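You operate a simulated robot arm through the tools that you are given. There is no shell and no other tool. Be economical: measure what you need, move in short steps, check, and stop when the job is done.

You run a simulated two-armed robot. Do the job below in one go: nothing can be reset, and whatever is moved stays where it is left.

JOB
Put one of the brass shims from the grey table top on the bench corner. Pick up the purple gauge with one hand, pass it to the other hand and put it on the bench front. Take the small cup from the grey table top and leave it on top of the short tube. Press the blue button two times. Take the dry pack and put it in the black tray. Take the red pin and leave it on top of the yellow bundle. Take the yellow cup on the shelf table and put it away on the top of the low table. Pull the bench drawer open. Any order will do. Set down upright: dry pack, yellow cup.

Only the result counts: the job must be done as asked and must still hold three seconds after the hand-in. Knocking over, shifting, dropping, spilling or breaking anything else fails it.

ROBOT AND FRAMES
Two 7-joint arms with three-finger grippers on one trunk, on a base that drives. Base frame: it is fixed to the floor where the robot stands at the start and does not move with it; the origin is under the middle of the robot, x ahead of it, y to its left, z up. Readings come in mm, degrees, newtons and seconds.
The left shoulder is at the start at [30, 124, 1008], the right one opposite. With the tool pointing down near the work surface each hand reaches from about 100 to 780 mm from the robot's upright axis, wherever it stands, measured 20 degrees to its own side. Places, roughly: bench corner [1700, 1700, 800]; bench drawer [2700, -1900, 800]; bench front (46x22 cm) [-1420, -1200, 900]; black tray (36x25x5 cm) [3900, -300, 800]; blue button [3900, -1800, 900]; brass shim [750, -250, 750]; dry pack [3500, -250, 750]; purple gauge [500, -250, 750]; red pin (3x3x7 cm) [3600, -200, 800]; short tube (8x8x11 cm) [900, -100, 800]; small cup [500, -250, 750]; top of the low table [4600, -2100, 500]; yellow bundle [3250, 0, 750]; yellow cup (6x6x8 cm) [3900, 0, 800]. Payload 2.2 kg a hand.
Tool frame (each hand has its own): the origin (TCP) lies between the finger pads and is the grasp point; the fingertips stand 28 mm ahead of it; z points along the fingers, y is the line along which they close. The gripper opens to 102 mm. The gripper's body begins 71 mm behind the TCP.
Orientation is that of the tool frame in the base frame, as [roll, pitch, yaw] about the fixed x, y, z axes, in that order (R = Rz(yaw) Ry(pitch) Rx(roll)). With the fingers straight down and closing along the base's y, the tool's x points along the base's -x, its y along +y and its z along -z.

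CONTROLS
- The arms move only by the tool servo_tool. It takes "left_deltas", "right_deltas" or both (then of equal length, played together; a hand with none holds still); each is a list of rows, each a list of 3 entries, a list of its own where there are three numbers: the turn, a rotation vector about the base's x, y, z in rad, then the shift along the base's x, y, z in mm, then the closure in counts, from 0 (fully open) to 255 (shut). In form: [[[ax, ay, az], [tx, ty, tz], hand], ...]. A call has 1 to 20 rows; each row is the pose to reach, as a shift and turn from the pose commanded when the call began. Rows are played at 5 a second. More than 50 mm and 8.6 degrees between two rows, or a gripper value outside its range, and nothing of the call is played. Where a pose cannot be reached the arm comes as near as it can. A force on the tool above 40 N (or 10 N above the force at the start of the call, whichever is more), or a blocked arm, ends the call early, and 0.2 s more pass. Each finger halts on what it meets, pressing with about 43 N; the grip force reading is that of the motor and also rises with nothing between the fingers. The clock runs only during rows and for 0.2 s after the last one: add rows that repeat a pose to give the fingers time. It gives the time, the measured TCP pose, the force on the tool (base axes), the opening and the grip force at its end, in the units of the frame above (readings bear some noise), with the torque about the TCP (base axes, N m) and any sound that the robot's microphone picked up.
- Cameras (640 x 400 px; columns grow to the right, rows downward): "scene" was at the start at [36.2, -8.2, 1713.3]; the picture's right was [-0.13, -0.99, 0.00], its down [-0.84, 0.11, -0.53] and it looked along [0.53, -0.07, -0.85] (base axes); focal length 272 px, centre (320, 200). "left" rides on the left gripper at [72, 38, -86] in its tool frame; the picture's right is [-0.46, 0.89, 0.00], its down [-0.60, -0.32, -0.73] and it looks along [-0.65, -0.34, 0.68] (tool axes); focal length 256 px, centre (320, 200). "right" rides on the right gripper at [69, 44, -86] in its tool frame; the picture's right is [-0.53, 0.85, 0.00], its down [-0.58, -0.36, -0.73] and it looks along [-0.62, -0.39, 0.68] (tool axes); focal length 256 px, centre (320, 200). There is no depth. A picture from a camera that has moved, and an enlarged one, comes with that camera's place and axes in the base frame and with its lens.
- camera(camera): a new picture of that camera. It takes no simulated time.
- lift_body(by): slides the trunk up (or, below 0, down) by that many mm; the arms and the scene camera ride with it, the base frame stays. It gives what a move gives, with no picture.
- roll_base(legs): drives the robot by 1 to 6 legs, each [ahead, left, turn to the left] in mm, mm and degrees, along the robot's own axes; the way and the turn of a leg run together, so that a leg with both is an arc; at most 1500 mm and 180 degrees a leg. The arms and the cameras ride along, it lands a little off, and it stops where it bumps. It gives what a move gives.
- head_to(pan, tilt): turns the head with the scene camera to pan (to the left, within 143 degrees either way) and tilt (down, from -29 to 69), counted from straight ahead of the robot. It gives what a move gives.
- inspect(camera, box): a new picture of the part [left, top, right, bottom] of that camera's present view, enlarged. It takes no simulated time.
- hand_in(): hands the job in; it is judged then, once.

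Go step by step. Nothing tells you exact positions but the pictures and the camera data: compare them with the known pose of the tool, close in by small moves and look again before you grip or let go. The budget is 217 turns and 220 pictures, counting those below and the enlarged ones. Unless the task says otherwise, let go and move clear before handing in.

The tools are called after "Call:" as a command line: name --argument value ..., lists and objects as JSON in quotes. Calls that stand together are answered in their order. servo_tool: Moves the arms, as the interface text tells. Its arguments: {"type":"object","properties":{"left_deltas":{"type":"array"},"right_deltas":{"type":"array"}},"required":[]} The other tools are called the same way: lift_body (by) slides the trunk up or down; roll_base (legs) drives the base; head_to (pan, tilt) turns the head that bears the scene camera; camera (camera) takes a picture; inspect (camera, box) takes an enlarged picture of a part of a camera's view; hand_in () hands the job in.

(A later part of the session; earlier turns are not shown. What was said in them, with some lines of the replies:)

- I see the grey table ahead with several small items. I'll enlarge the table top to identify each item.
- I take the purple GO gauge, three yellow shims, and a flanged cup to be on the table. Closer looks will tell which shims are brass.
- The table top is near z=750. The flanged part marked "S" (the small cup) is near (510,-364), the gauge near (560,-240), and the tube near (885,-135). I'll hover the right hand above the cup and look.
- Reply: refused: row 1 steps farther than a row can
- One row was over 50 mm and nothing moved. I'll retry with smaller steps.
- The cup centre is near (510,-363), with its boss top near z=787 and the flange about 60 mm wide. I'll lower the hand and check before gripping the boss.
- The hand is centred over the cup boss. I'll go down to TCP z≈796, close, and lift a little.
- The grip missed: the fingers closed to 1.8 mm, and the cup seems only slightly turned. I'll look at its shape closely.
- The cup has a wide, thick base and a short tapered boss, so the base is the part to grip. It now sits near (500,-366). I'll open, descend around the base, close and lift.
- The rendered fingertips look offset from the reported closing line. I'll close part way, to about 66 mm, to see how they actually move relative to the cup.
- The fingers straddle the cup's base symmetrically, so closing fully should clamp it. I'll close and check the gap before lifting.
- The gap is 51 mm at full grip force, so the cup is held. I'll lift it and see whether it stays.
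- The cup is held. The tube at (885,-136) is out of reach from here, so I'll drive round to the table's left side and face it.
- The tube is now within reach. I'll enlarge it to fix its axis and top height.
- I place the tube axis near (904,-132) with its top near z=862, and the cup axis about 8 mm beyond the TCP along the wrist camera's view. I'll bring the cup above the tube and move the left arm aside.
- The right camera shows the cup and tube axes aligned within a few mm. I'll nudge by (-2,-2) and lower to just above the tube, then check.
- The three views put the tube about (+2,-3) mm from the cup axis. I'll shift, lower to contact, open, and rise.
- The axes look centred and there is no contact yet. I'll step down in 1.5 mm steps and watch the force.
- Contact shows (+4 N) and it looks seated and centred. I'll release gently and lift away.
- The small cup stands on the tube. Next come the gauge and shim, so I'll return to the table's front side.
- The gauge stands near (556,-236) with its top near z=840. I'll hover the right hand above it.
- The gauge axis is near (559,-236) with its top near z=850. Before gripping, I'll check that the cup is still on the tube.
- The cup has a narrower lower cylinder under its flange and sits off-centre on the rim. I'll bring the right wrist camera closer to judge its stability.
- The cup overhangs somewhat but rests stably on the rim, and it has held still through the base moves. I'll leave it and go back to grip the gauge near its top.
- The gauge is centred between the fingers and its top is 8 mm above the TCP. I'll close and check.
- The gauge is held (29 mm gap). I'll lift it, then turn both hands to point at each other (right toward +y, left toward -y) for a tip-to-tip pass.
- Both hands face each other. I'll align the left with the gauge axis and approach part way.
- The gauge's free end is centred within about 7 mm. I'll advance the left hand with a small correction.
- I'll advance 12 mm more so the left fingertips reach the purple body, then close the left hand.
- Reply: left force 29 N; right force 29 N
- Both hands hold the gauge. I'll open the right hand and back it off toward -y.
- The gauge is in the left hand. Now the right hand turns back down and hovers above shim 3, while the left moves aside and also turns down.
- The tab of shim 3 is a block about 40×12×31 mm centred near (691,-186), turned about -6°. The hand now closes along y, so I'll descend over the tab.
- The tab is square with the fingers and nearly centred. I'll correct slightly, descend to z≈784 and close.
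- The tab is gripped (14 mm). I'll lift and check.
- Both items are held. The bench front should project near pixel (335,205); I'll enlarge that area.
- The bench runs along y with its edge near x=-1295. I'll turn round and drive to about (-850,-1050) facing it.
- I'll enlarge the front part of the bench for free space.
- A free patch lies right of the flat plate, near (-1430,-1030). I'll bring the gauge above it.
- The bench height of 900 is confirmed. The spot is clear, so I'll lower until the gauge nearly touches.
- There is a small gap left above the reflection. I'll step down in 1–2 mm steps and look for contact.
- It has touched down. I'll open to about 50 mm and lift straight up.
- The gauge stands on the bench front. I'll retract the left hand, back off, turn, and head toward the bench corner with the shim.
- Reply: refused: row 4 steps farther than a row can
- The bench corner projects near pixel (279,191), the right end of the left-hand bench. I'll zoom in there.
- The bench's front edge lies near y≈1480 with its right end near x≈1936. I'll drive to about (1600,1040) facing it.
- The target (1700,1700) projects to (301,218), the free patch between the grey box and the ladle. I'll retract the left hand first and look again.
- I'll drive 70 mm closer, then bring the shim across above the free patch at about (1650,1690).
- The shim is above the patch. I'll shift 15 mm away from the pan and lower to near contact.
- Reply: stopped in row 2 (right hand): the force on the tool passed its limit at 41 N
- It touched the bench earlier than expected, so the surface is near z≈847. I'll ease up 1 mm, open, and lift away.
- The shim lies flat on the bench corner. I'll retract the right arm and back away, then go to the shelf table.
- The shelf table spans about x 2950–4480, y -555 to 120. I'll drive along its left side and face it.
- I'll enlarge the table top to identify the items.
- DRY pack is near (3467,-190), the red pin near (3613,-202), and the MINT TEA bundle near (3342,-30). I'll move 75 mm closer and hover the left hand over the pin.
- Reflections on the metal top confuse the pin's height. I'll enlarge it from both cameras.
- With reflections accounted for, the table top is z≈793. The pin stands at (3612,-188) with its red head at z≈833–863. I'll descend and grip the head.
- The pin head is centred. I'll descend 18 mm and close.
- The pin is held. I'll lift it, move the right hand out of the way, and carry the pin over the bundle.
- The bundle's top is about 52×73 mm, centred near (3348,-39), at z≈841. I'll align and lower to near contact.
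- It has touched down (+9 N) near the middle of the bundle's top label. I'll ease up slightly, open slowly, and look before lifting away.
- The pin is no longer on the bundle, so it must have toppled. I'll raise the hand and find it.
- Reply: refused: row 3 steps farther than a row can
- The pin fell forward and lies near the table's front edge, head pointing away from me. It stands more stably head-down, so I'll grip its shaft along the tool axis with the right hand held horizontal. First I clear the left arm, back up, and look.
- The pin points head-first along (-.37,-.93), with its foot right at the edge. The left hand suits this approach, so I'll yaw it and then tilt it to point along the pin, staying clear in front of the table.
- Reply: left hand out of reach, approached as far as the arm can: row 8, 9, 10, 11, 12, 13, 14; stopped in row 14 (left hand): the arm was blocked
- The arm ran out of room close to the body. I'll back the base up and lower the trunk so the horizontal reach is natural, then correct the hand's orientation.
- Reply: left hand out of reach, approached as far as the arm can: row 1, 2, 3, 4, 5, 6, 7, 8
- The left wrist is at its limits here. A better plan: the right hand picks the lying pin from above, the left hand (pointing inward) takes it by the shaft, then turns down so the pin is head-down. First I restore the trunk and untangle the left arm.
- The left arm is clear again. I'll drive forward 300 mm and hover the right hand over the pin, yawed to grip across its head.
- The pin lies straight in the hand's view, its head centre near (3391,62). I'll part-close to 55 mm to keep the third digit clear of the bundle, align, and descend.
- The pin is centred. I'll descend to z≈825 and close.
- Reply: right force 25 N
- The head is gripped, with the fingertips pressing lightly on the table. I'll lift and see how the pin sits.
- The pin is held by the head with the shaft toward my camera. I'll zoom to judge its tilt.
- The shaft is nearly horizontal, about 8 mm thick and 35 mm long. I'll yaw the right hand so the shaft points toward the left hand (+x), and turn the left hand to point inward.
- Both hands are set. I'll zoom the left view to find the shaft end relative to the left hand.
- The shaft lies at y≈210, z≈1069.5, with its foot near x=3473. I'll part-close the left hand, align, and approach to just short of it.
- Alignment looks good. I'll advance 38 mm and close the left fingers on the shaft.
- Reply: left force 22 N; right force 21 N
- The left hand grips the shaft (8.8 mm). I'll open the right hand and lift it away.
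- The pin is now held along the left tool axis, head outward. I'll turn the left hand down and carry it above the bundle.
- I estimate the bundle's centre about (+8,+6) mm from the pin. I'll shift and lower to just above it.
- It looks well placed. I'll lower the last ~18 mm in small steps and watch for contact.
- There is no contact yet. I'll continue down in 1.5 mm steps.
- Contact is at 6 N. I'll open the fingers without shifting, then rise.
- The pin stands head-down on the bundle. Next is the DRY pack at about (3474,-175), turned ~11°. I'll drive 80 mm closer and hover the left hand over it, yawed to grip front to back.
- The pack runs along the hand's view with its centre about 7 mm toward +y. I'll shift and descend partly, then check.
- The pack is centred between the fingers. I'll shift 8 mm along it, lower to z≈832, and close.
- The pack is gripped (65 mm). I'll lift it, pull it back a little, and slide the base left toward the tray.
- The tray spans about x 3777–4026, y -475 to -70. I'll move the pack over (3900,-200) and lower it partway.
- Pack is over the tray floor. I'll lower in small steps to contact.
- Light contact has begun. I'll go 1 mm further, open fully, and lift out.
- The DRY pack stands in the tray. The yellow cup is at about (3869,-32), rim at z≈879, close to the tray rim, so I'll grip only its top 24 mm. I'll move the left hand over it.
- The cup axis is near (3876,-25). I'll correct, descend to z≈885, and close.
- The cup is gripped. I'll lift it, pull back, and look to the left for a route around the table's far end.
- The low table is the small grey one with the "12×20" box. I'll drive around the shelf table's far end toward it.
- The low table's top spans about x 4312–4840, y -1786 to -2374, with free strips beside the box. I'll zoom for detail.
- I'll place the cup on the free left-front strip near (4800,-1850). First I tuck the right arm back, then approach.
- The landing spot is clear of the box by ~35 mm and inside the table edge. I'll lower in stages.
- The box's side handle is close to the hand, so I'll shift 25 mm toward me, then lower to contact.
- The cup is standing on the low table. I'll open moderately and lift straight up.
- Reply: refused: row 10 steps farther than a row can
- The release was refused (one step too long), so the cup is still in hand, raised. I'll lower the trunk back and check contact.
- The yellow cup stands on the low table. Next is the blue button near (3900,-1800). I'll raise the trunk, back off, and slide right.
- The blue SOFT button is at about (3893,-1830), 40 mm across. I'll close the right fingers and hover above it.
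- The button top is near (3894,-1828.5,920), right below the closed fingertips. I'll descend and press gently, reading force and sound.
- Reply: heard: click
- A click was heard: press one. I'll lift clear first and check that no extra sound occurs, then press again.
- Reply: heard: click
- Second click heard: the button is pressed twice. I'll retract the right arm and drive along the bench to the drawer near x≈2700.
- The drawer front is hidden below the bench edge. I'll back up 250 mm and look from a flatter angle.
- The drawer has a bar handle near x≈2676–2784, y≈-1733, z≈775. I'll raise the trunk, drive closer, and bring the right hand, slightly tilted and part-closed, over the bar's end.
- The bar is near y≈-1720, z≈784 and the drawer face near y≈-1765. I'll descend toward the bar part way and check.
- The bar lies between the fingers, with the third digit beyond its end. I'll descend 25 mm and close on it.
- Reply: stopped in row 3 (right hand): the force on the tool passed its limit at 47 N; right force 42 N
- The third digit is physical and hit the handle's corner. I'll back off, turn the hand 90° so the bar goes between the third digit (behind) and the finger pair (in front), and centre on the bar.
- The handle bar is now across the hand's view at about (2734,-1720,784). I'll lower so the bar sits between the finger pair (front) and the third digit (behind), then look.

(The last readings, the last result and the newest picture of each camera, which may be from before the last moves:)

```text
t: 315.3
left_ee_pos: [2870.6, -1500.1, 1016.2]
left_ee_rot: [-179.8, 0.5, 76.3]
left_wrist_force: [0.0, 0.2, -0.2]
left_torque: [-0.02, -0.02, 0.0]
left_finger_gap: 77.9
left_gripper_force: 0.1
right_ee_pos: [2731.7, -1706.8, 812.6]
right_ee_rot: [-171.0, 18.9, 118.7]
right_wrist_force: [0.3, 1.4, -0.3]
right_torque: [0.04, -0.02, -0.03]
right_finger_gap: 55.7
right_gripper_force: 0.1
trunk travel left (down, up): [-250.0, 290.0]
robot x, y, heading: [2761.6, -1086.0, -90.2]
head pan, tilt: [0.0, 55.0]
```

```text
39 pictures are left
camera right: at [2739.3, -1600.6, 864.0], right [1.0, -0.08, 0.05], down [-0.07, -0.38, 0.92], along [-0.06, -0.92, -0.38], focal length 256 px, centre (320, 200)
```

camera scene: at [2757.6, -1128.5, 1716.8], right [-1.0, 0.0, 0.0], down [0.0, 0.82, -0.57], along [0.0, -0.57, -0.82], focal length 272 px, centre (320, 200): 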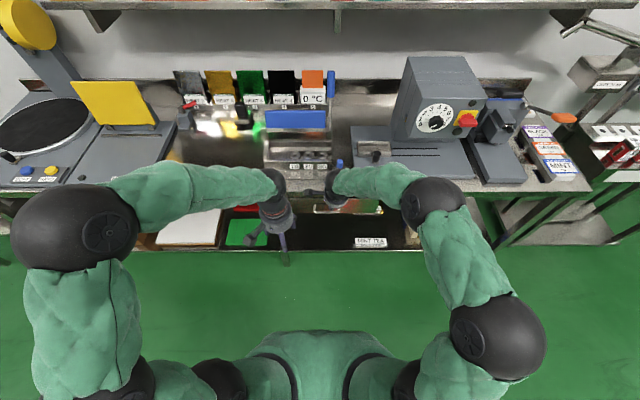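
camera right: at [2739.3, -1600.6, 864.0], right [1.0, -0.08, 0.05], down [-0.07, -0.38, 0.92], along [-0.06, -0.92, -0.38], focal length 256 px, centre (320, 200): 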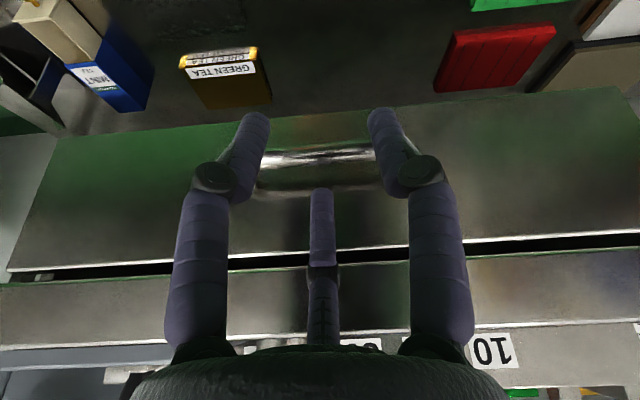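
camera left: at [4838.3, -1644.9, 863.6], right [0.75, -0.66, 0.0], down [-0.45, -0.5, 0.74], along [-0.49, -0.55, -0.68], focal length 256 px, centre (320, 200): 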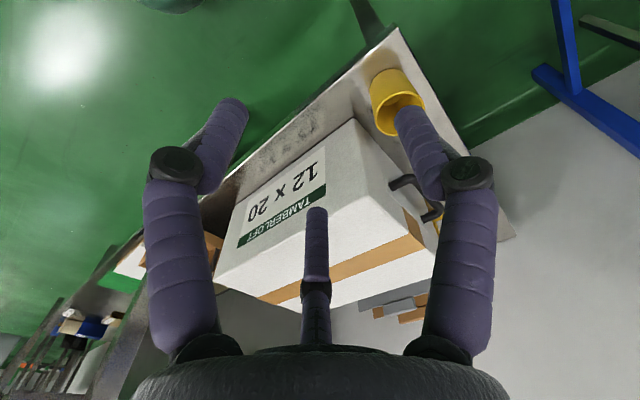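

The bar is between the pair and the third digit. I'll lower 14 mm more and close gently.

Call:
servo_tool --right_deltas '[[[0, 0, 0], [0, -1, -7], 115], [[0, 0, 0], [0, -2, -14], 115], [[0, 0, 0], [0, -2, -14], 115]]'

Call:
camera --camera "right"

```text
t: 316.1
left_ee_pos: [2873.5, -1500.5, 1015.3]
left_ee_rot: [-179.8, 0.5, 76.1]
left_wrist_force: [0.1, -0.2, 0.9]
left_torque: [0.04, 0.01, 0.01]
left_finger_gap: 78.0
left_gripper_force: 0.0
right_ee_pos: [2732.7, -1708.0, 798.7]
right_ee_rot: [-170.9, 19.0, 118.7]
right_wrist_force: [0.6, 1.4, 0.2]
right_torque: [-0.01, 0.0, 0.02]
right_finger_gap: 56.5
right_gripper_force: 0.1
trunk travel left (down, up): [-250.0, 290.0]
robot x, y, heading: [2759.5, -1087.3, -90.1]
head pan, tilt: [0.0, 55.0]
```

```text
38 pictures are left
camera right: at [2739.4, -1602.7, 850.4], right [1.0, -0.08, 0.05], down [-0.07, -0.38, 0.92], along [-0.06, -0.92, -0.38], focal length 256 px, centre (320, 200)
```

right: 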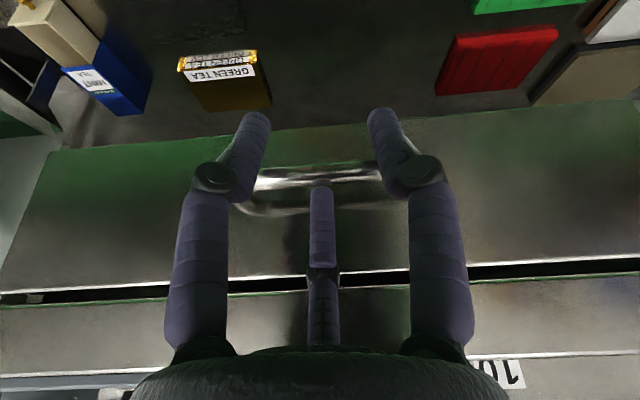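

The third digit's tip is only level with the bar. I'll lower 10 mm more so it hooks behind, then check.

Call:
servo_tool --right_deltas '[[[0, 0, 0], [0, 0, -5], 115], [[0, 0, 0], [0, 0, -11], 115], [[0, 0, 0], [0, 0, -11], 115]]'

Call:
inspect --camera "right" --box '[220, 100, 420, 240]'

```text
t: 316.9
left_ee_pos: [2872.7, -1501.5, 1016.0]
left_ee_rot: [-179.8, 0.5, 76.2]
left_wrist_force: [-1.0, -0.2, -0.8]
left_torque: [0.01, -0.05, 0.0]
left_finger_gap: 78.0
left_gripper_force: 0.1
right_ee_pos: [2731.9, -1708.4, 786.5]
right_ee_rot: [-171.0, 18.9, 118.5]
right_wrist_force: [-0.4, 2.1, 0.1]
right_torque: [0.02, 0.03, -0.02]
right_finger_gap: 56.5
right_gripper_force: 0.1
trunk travel left (down, up): [-250.0, 290.0]
robot x, y, heading: [2759.8, -1086.5, -90.1]
head pan, tilt: [0.0, 55.0]
```

```text
2.86 times, centred on (320, 170) of right
camera zoom: at [2739.2, -1602.5, 839.6], right [1.0, -0.08, 0.05], down [-0.07, -0.37, 0.92], along [-0.06, -0.92, -0.38], focal length 731 px, centre (320, 286)
```

zoom: 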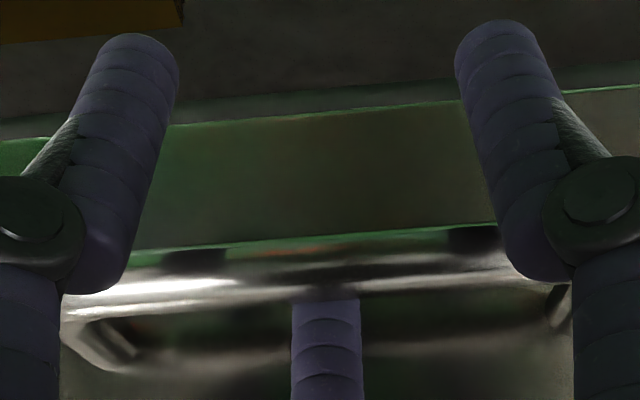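

The third digit is behind the bar. I'll close some more for grip and pull toward me in small steps.

Call:
servo_tool --right_deltas '[[[0, 0, 0], [0, 0, 0], 140], [[0, 0, 0], [0, 0, 0], 170], [[0, 0, 0], [0, 5, 0], 190], [[0, 0, 0], [0, 15, 0], 190], [[0, 0, 0], [0, 30, 0], 190], [[0, 0, 0], [0, 50, 0], 190], [[0, 0, 0], [0, 70, 0], 190], [[0, 0, 0], [0, 90, 0], 190]]'

Call:
camera --camera "right"

```text
t: 318.7
left_ee_pos: [2872.4, -1501.2, 1017.1]
left_ee_rot: [-179.9, 0.6, 76.3]
left_wrist_force: [-0.5, -0.4, -0.3]
left_torque: [0.01, 0.0, 0.02]
left_finger_gap: 78.0
left_gripper_force: 0.2
right_ee_pos: [2732.9, -1617.2, 786.2]
right_ee_rot: [-171.0, 18.9, 118.8]
right_wrist_force: [0.1, 0.7, -1.0]
right_torque: [-0.07, 0.01, 0.01]
right_finger_gap: 26.3
right_gripper_force: 0.0
trunk travel left (down, up): [-250.0, 290.0]
robot x, y, heading: [2762.3, -1090.4, -90.0]
head pan, tilt: [0.0, 55.0]
```

```text
36 pictures are left
camera right: at [2740.7, -1511.4, 838.9], right [1.0, -0.08, 0.05], down [-0.07, -0.38, 0.92], along [-0.06, -0.92, -0.38], focal length 256 px, centre (320, 200)
```

right: 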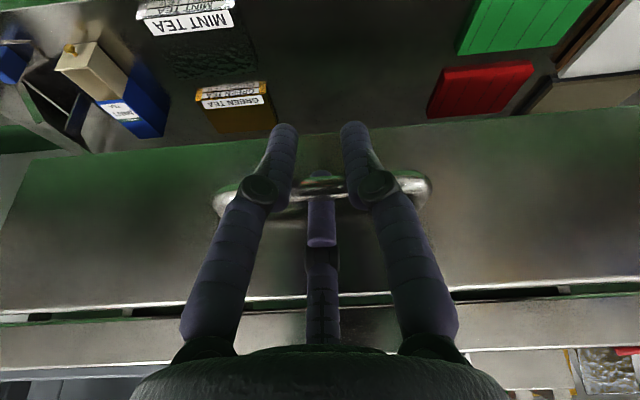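

The handle is following: the drawer is opening. I'll keep pulling.

Call:
servo_tool --right_deltas '[[[0, 0, 0], [0, 20, 0], 190], [[0, 0, 0], [0, 40, 0], 190], [[0, 0, 0], [0, 60, 0], 190], [[0, 0, 0], [0, 80, 0], 190], [[0, 0, 0], [0, 100, 0], 190], [[0, 0, 0], [0, 120, 0], 190], [[0, 0, 0], [0, 140, 0], 190], [[0, 0, 0], [0, 150, 0], 190]]'

Call:
camera --camera "right"

Call:
camera --camera "scene"

```text
t: 320.5
left_ee_pos: [2870.7, -1501.8, 1016.4]
left_ee_rot: [-179.8, 0.5, 76.2]
left_wrist_force: [-0.7, 0.8, -0.4]
left_torque: [0.0, 0.04, 0.01]
left_finger_gap: 78.1
left_gripper_force: 0.0
right_ee_pos: [2732.9, -1468.1, 787.4]
right_ee_rot: [-171.1, 18.9, 118.6]
right_wrist_force: [0.5, 0.2, 0.4]
right_torque: [-0.01, 0.03, 0.0]
right_finger_gap: 25.9
right_gripper_force: 0.2
trunk travel left (down, up): [-250.0, 290.0]
robot x, y, heading: [2756.3, -1085.7, -90.4]
head pan, tilt: [0.0, 55.0]
```

```text
35 pictures are left
camera right: at [2740.2, -1362.3, 839.9], right [1.0, -0.08, 0.05], down [-0.07, -0.38, 0.92], along [-0.06, -0.92, -0.38], focal length 256 px, centre (320, 200)
```

right: 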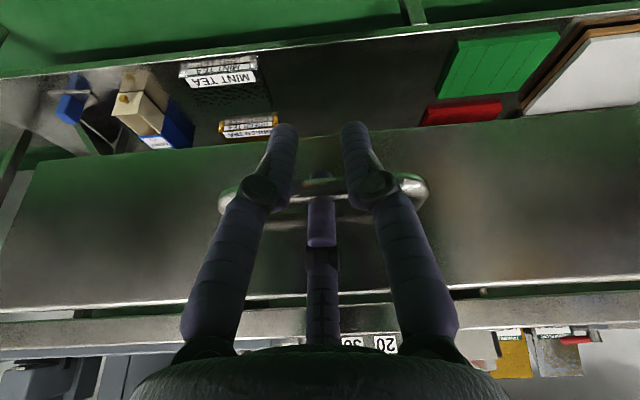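

```text
34 pictures are left
camera scene: at [2757.4, -1128.0, 1716.7], right [-1.0, 0.0, 0.0], down [0.0, 0.82, -0.57], along [0.0, -0.57, -0.82], focal length 272 px, centre (320, 200)
```

scene: 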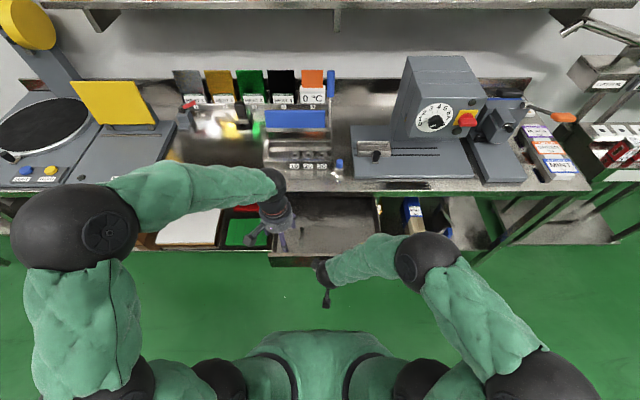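

The drawer is open about 240 mm. I'll pull a bit further to see whether it reaches its stop.

Call:
servo_tool --right_deltas '[[[0, 0, 0], [0, 15, 0], 190], [[0, 0, 0], [0, 30, 0], 190], [[0, 0, 0], [0, 45, 0], 190], [[0, 0, 0], [0, 60, 0], 190], [[0, 0, 0], [0, 60, 0], 190]]'

Call:
camera --camera "right"

```text
t: 321.7
left_ee_pos: [2871.7, -1500.2, 1014.8]
left_ee_rot: [-179.7, 0.5, 76.2]
left_wrist_force: [0.0, -0.6, 0.4]
left_torque: [0.02, -0.02, 0.01]
left_finger_gap: 78.0
left_gripper_force: 0.1
right_ee_pos: [2733.1, -1409.7, 788.4]
right_ee_rot: [-171.0, 18.9, 118.7]
right_wrist_force: [-0.3, -0.2, 1.0]
right_torque: [-0.02, -0.02, 0.0]
right_finger_gap: 25.9
right_gripper_force: 0.0
trunk travel left (down, up): [-250.0, 290.0]
robot x, y, heading: [2760.1, -1088.4, -89.9]
head pan, tilt: [0.0, 55.0]
```

```text
33 pictures are left
camera right: at [2740.7, -1303.0, 840.0], right [1.0, -0.08, 0.05], down [-0.07, -0.37, 0.92], along [-0.06, -0.92, -0.38], focal length 256 px, centre (320, 200)
```

right: 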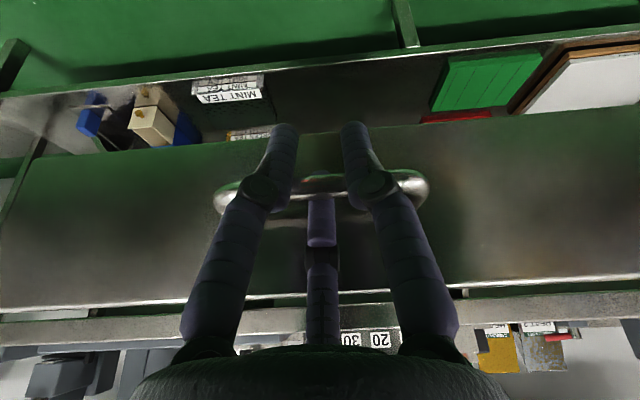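

The drawer is open about 300 mm. I'll reopen the fingers and withdraw upward along the entry path.

Call:
servo_tool --right_deltas '[[[0, 0, 0], [0, 0, 0], 150], [[0, 0, 0], [0, 0, 0], 115], [[0, 0, 0], [0, 0, 0], 115], [[0, 0, 0], [0, 1, 12], 115], [[0, 0, 0], [0, 3, 28], 115], [[0, 0, 0], [0, 8, 55], 115], [[0, 0, 0], [0, 14, 95], 115], [[0, 0, 0], [0, 14, 140], 115], [[0, 0, 0], [0, 14, 185], 115]]'

Call:
head_to --pan 0 --tilt 60

Call:
camera --camera "scene"

```text
t: 323.7
left_ee_pos: [2871.7, -1500.8, 1015.7]
left_ee_rot: [-179.9, 0.5, 76.2]
left_wrist_force: [-0.5, 0.4, 0.8]
left_torque: [-0.02, -0.05, 0.0]
left_finger_gap: 77.9
left_gripper_force: 0.0
right_ee_pos: [2732.5, -1394.2, 973.5]
right_ee_rot: [-170.8, 18.9, 118.9]
right_wrist_force: [-0.4, 0.6, 0.1]
right_torque: [-0.01, -0.01, 0.01]
right_finger_gap: 55.9
right_gripper_force: 0.1
trunk travel left (down, up): [-250.0, 290.0]
robot x, y, heading: [2760.1, -1085.7, -90.1]
head pan, tilt: [0.0, 55.0]
```

```text
t: 324.3
left_ee_pos: [2870.7, -1502.5, 1014.8]
left_ee_rot: [-179.8, 0.4, 76.1]
left_wrist_force: [0.8, -0.6, 0.3]
left_torque: [0.02, -0.02, -0.02]
left_finger_gap: 78.1
left_gripper_force: 0.1
right_ee_pos: [2731.7, -1393.8, 973.1]
right_ee_rot: [-171.0, 18.9, 118.7]
right_wrist_force: [0.5, -0.3, 1.0]
right_torque: [0.01, -0.03, 0.0]
right_finger_gap: 56.0
right_gripper_force: 0.1
trunk travel left (down, up): [-250.0, 290.0]
robot x, y, heading: [2758.3, -1082.7, -90.1]
head pan, tilt: [0.0, 60.0]
```

```text
32 pictures are left
camera scene: at [2757.5, -1122.6, 1710.7], right [-1.0, 0.0, 0.0], down [0.0, 0.87, -0.5], along [0.0, -0.5, -0.87], focal length 272 px, centre (320, 200)
```

scene: 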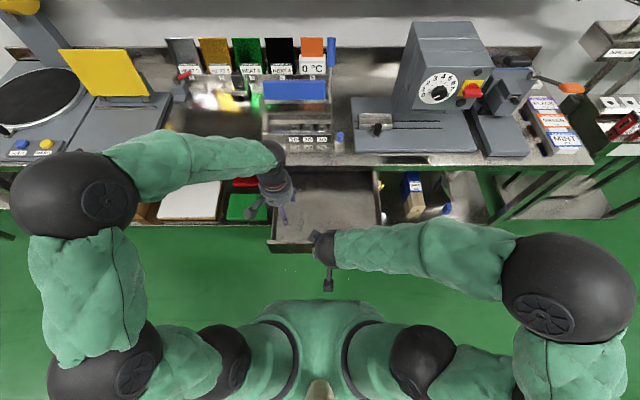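

The drawer is open and the hand is clear. Before finishing, I'll look back at the grey table and the shelf table to verify the cup and pin.

Call:
roll_base --legs '[[-150, 0, 0]]'

Call:
head_to --pan -118 --tilt 22

Call:
camera --camera "scene"

```text
t: 325.7
left_ee_pos: [2873.1, -1349.0, 1016.3]
left_ee_rot: [-179.9, 0.6, 76.3]
left_wrist_force: [0.5, 0.2, 0.3]
left_torque: [-0.02, 0.01, 0.0]
left_finger_gap: 77.8
left_gripper_force: 0.1
right_ee_pos: [2733.2, -1240.5, 973.4]
right_ee_rot: [-170.9, 19.0, 118.8]
right_wrist_force: [-0.3, 0.3, 0.2]
right_torque: [-0.03, 0.01, 0.01]
right_finger_gap: 56.1
right_gripper_force: 0.1
trunk travel left (down, up): [-250.0, 290.0]
robot x, y, heading: [2759.3, -937.2, -90.0]
head pan, tilt: [0.0, 60.0]
```

```text
t: 327.7
left_ee_pos: [2871.7, -1349.8, 1016.2]
left_ee_rot: [-179.8, 0.4, 76.3]
left_wrist_force: [-0.1, 0.1, 0.2]
left_torque: [0.04, -0.02, -0.02]
left_finger_gap: 77.6
left_gripper_force: 0.0
right_ee_pos: [2734.0, -1242.2, 974.2]
right_ee_rot: [-171.0, 18.9, 118.8]
right_wrist_force: [-0.5, 0.1, 0.0]
right_torque: [-0.02, -0.01, -0.04]
right_finger_gap: 56.2
right_gripper_force: 0.0
trunk travel left (down, up): [-250.0, 290.0]
robot x, y, heading: [2763.4, -933.5, -90.0]
head pan, tilt: [-118.0, 22.0]
```

```text
31 pictures are left
camera scene: at [2675.4, -861.0, 1765.6], right [0.47, 0.88, 0.0], down [0.33, -0.18, -0.93], along [-0.82, 0.43, -0.37], focal length 272 px, centre (320, 200)
```

scene: 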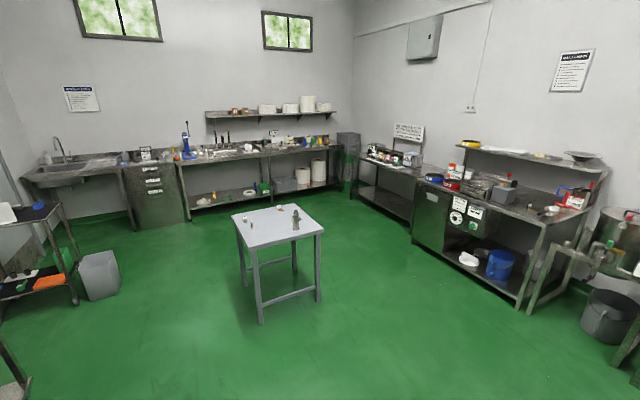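

Call:
inspect --camera "scene" --box '[265, 195, 325, 240]'

Call:
inspect --camera "scene" --box '[500, 180, 600, 240]'

Call:
inspect --camera "scene" --box '[110, 130, 220, 190]'

```text
8.89 times, centred on (295, 218) of scene
camera zoom: at [2675.4, -861.0, 1765.6], right [0.47, 0.88, 0.0], down [0.33, -0.18, -0.93], along [-0.82, 0.43, -0.37], focal length 2418 px, centre (542, 44)
```

zoom: 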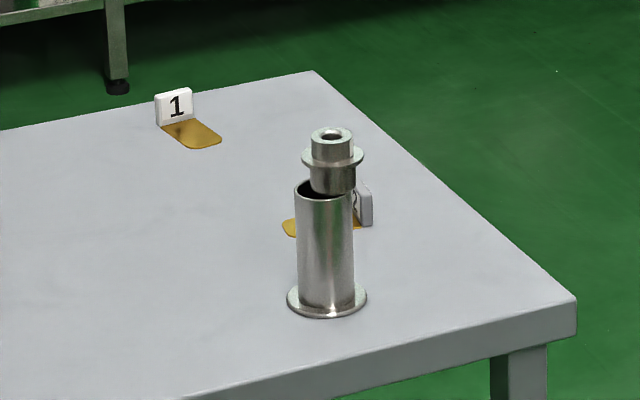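

```text
6.40 times, centred on (550, 210) of scene
camera zoom: at [2675.4, -861.0, 1765.6], right [0.47, 0.88, 0.0], down [0.33, -0.18, -0.93], along [-0.82, 0.43, -0.37], focal length 1741 px, centre (-1152, 136)
```

zoom: 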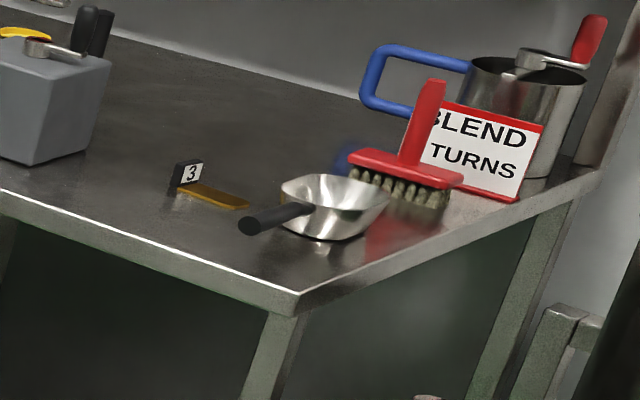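

```text
5.82 times, centred on (165, 160) of scene
camera zoom: at [2675.4, -861.0, 1765.6], right [0.47, 0.88, 0.0], down [0.33, -0.18, -0.93], along [-0.82, 0.43, -0.37], focal length 1583 px, centre (1222, 433)
```

zoom: 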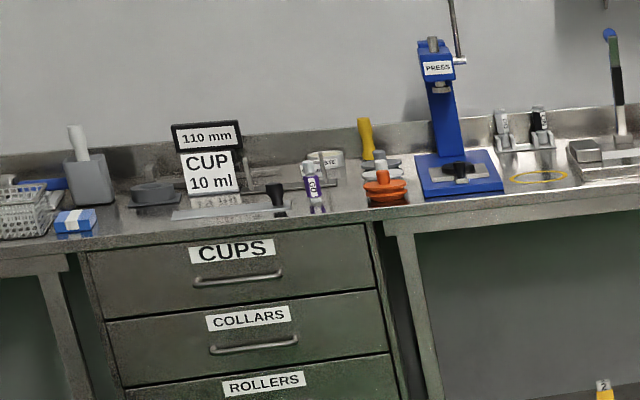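

The cup, shim and gauge are all in place. One last look at the pin and the DRY pack.

Call:
head_to --pan 138 --tilt 30

Call:
camera --camera "scene"

```text
t: 331.3
left_ee_pos: [2872.7, -1350.9, 1016.0]
left_ee_rot: [-179.7, 0.6, 76.3]
left_wrist_force: [-0.8, 0.3, 0.3]
left_torque: [-0.02, -0.01, -0.02]
left_finger_gap: 78.0
left_gripper_force: 0.0
right_ee_pos: [2733.1, -1243.3, 972.4]
right_ee_rot: [-171.0, 18.8, 118.8]
right_wrist_force: [0.6, -0.4, -0.6]
right_torque: [0.01, -0.02, 0.01]
right_finger_gap: 56.2
right_gripper_force: 0.1
trunk travel left (down, up): [-250.0, 290.0]
robot x, y, heading: [2759.5, -937.0, -90.1]
head pan, tilt: [138.0, 30.0]
```

```text
27 pictures are left
camera scene: at [2817.9, -837.2, 1752.8], right [0.74, -0.67, 0.0], down [-0.33, -0.37, -0.87], along [0.58, 0.64, -0.5], focal length 272 px, centre (320, 200)
```

scene: 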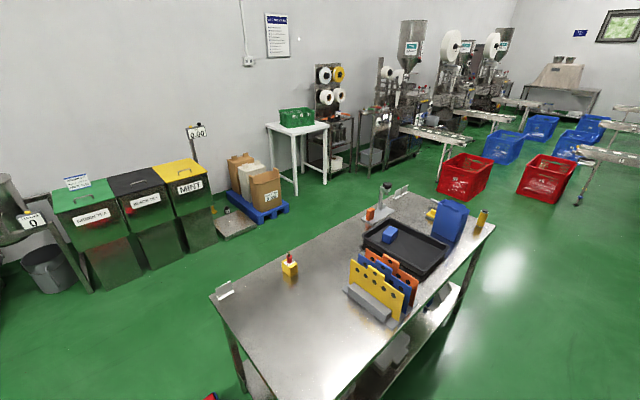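

Everything is in place: the pin is on the bundle, the pack is in the tray, and the arms are clear. Handing in.

Call:
hand_in

```text
The job is handed in.
```

I handed the job in with all eight tasks done as far as the pictures and readings show. The weakest spot is the small cup, which sits about 12 mm off-centre on the tube rim but had not moved when last checked.

- **Brass shim:** shim 3 lies flat on the bench corner.
- **Purple gauge:** it went from the right hand to the left and stands on the bench front.
- **Blue button:** pressed twice, with a click heard each time.
- **Dry pack:** it stands upright in the black tray.
- **Red pin:** it toppled onto the shelf table at the first attempt, so I picked it up and stood it head-down on the yellow bundle, where it stayed.
- **Yellow cup:** it stands upright on the low table.
- **Bench drawer:** it is open about 300 mm.
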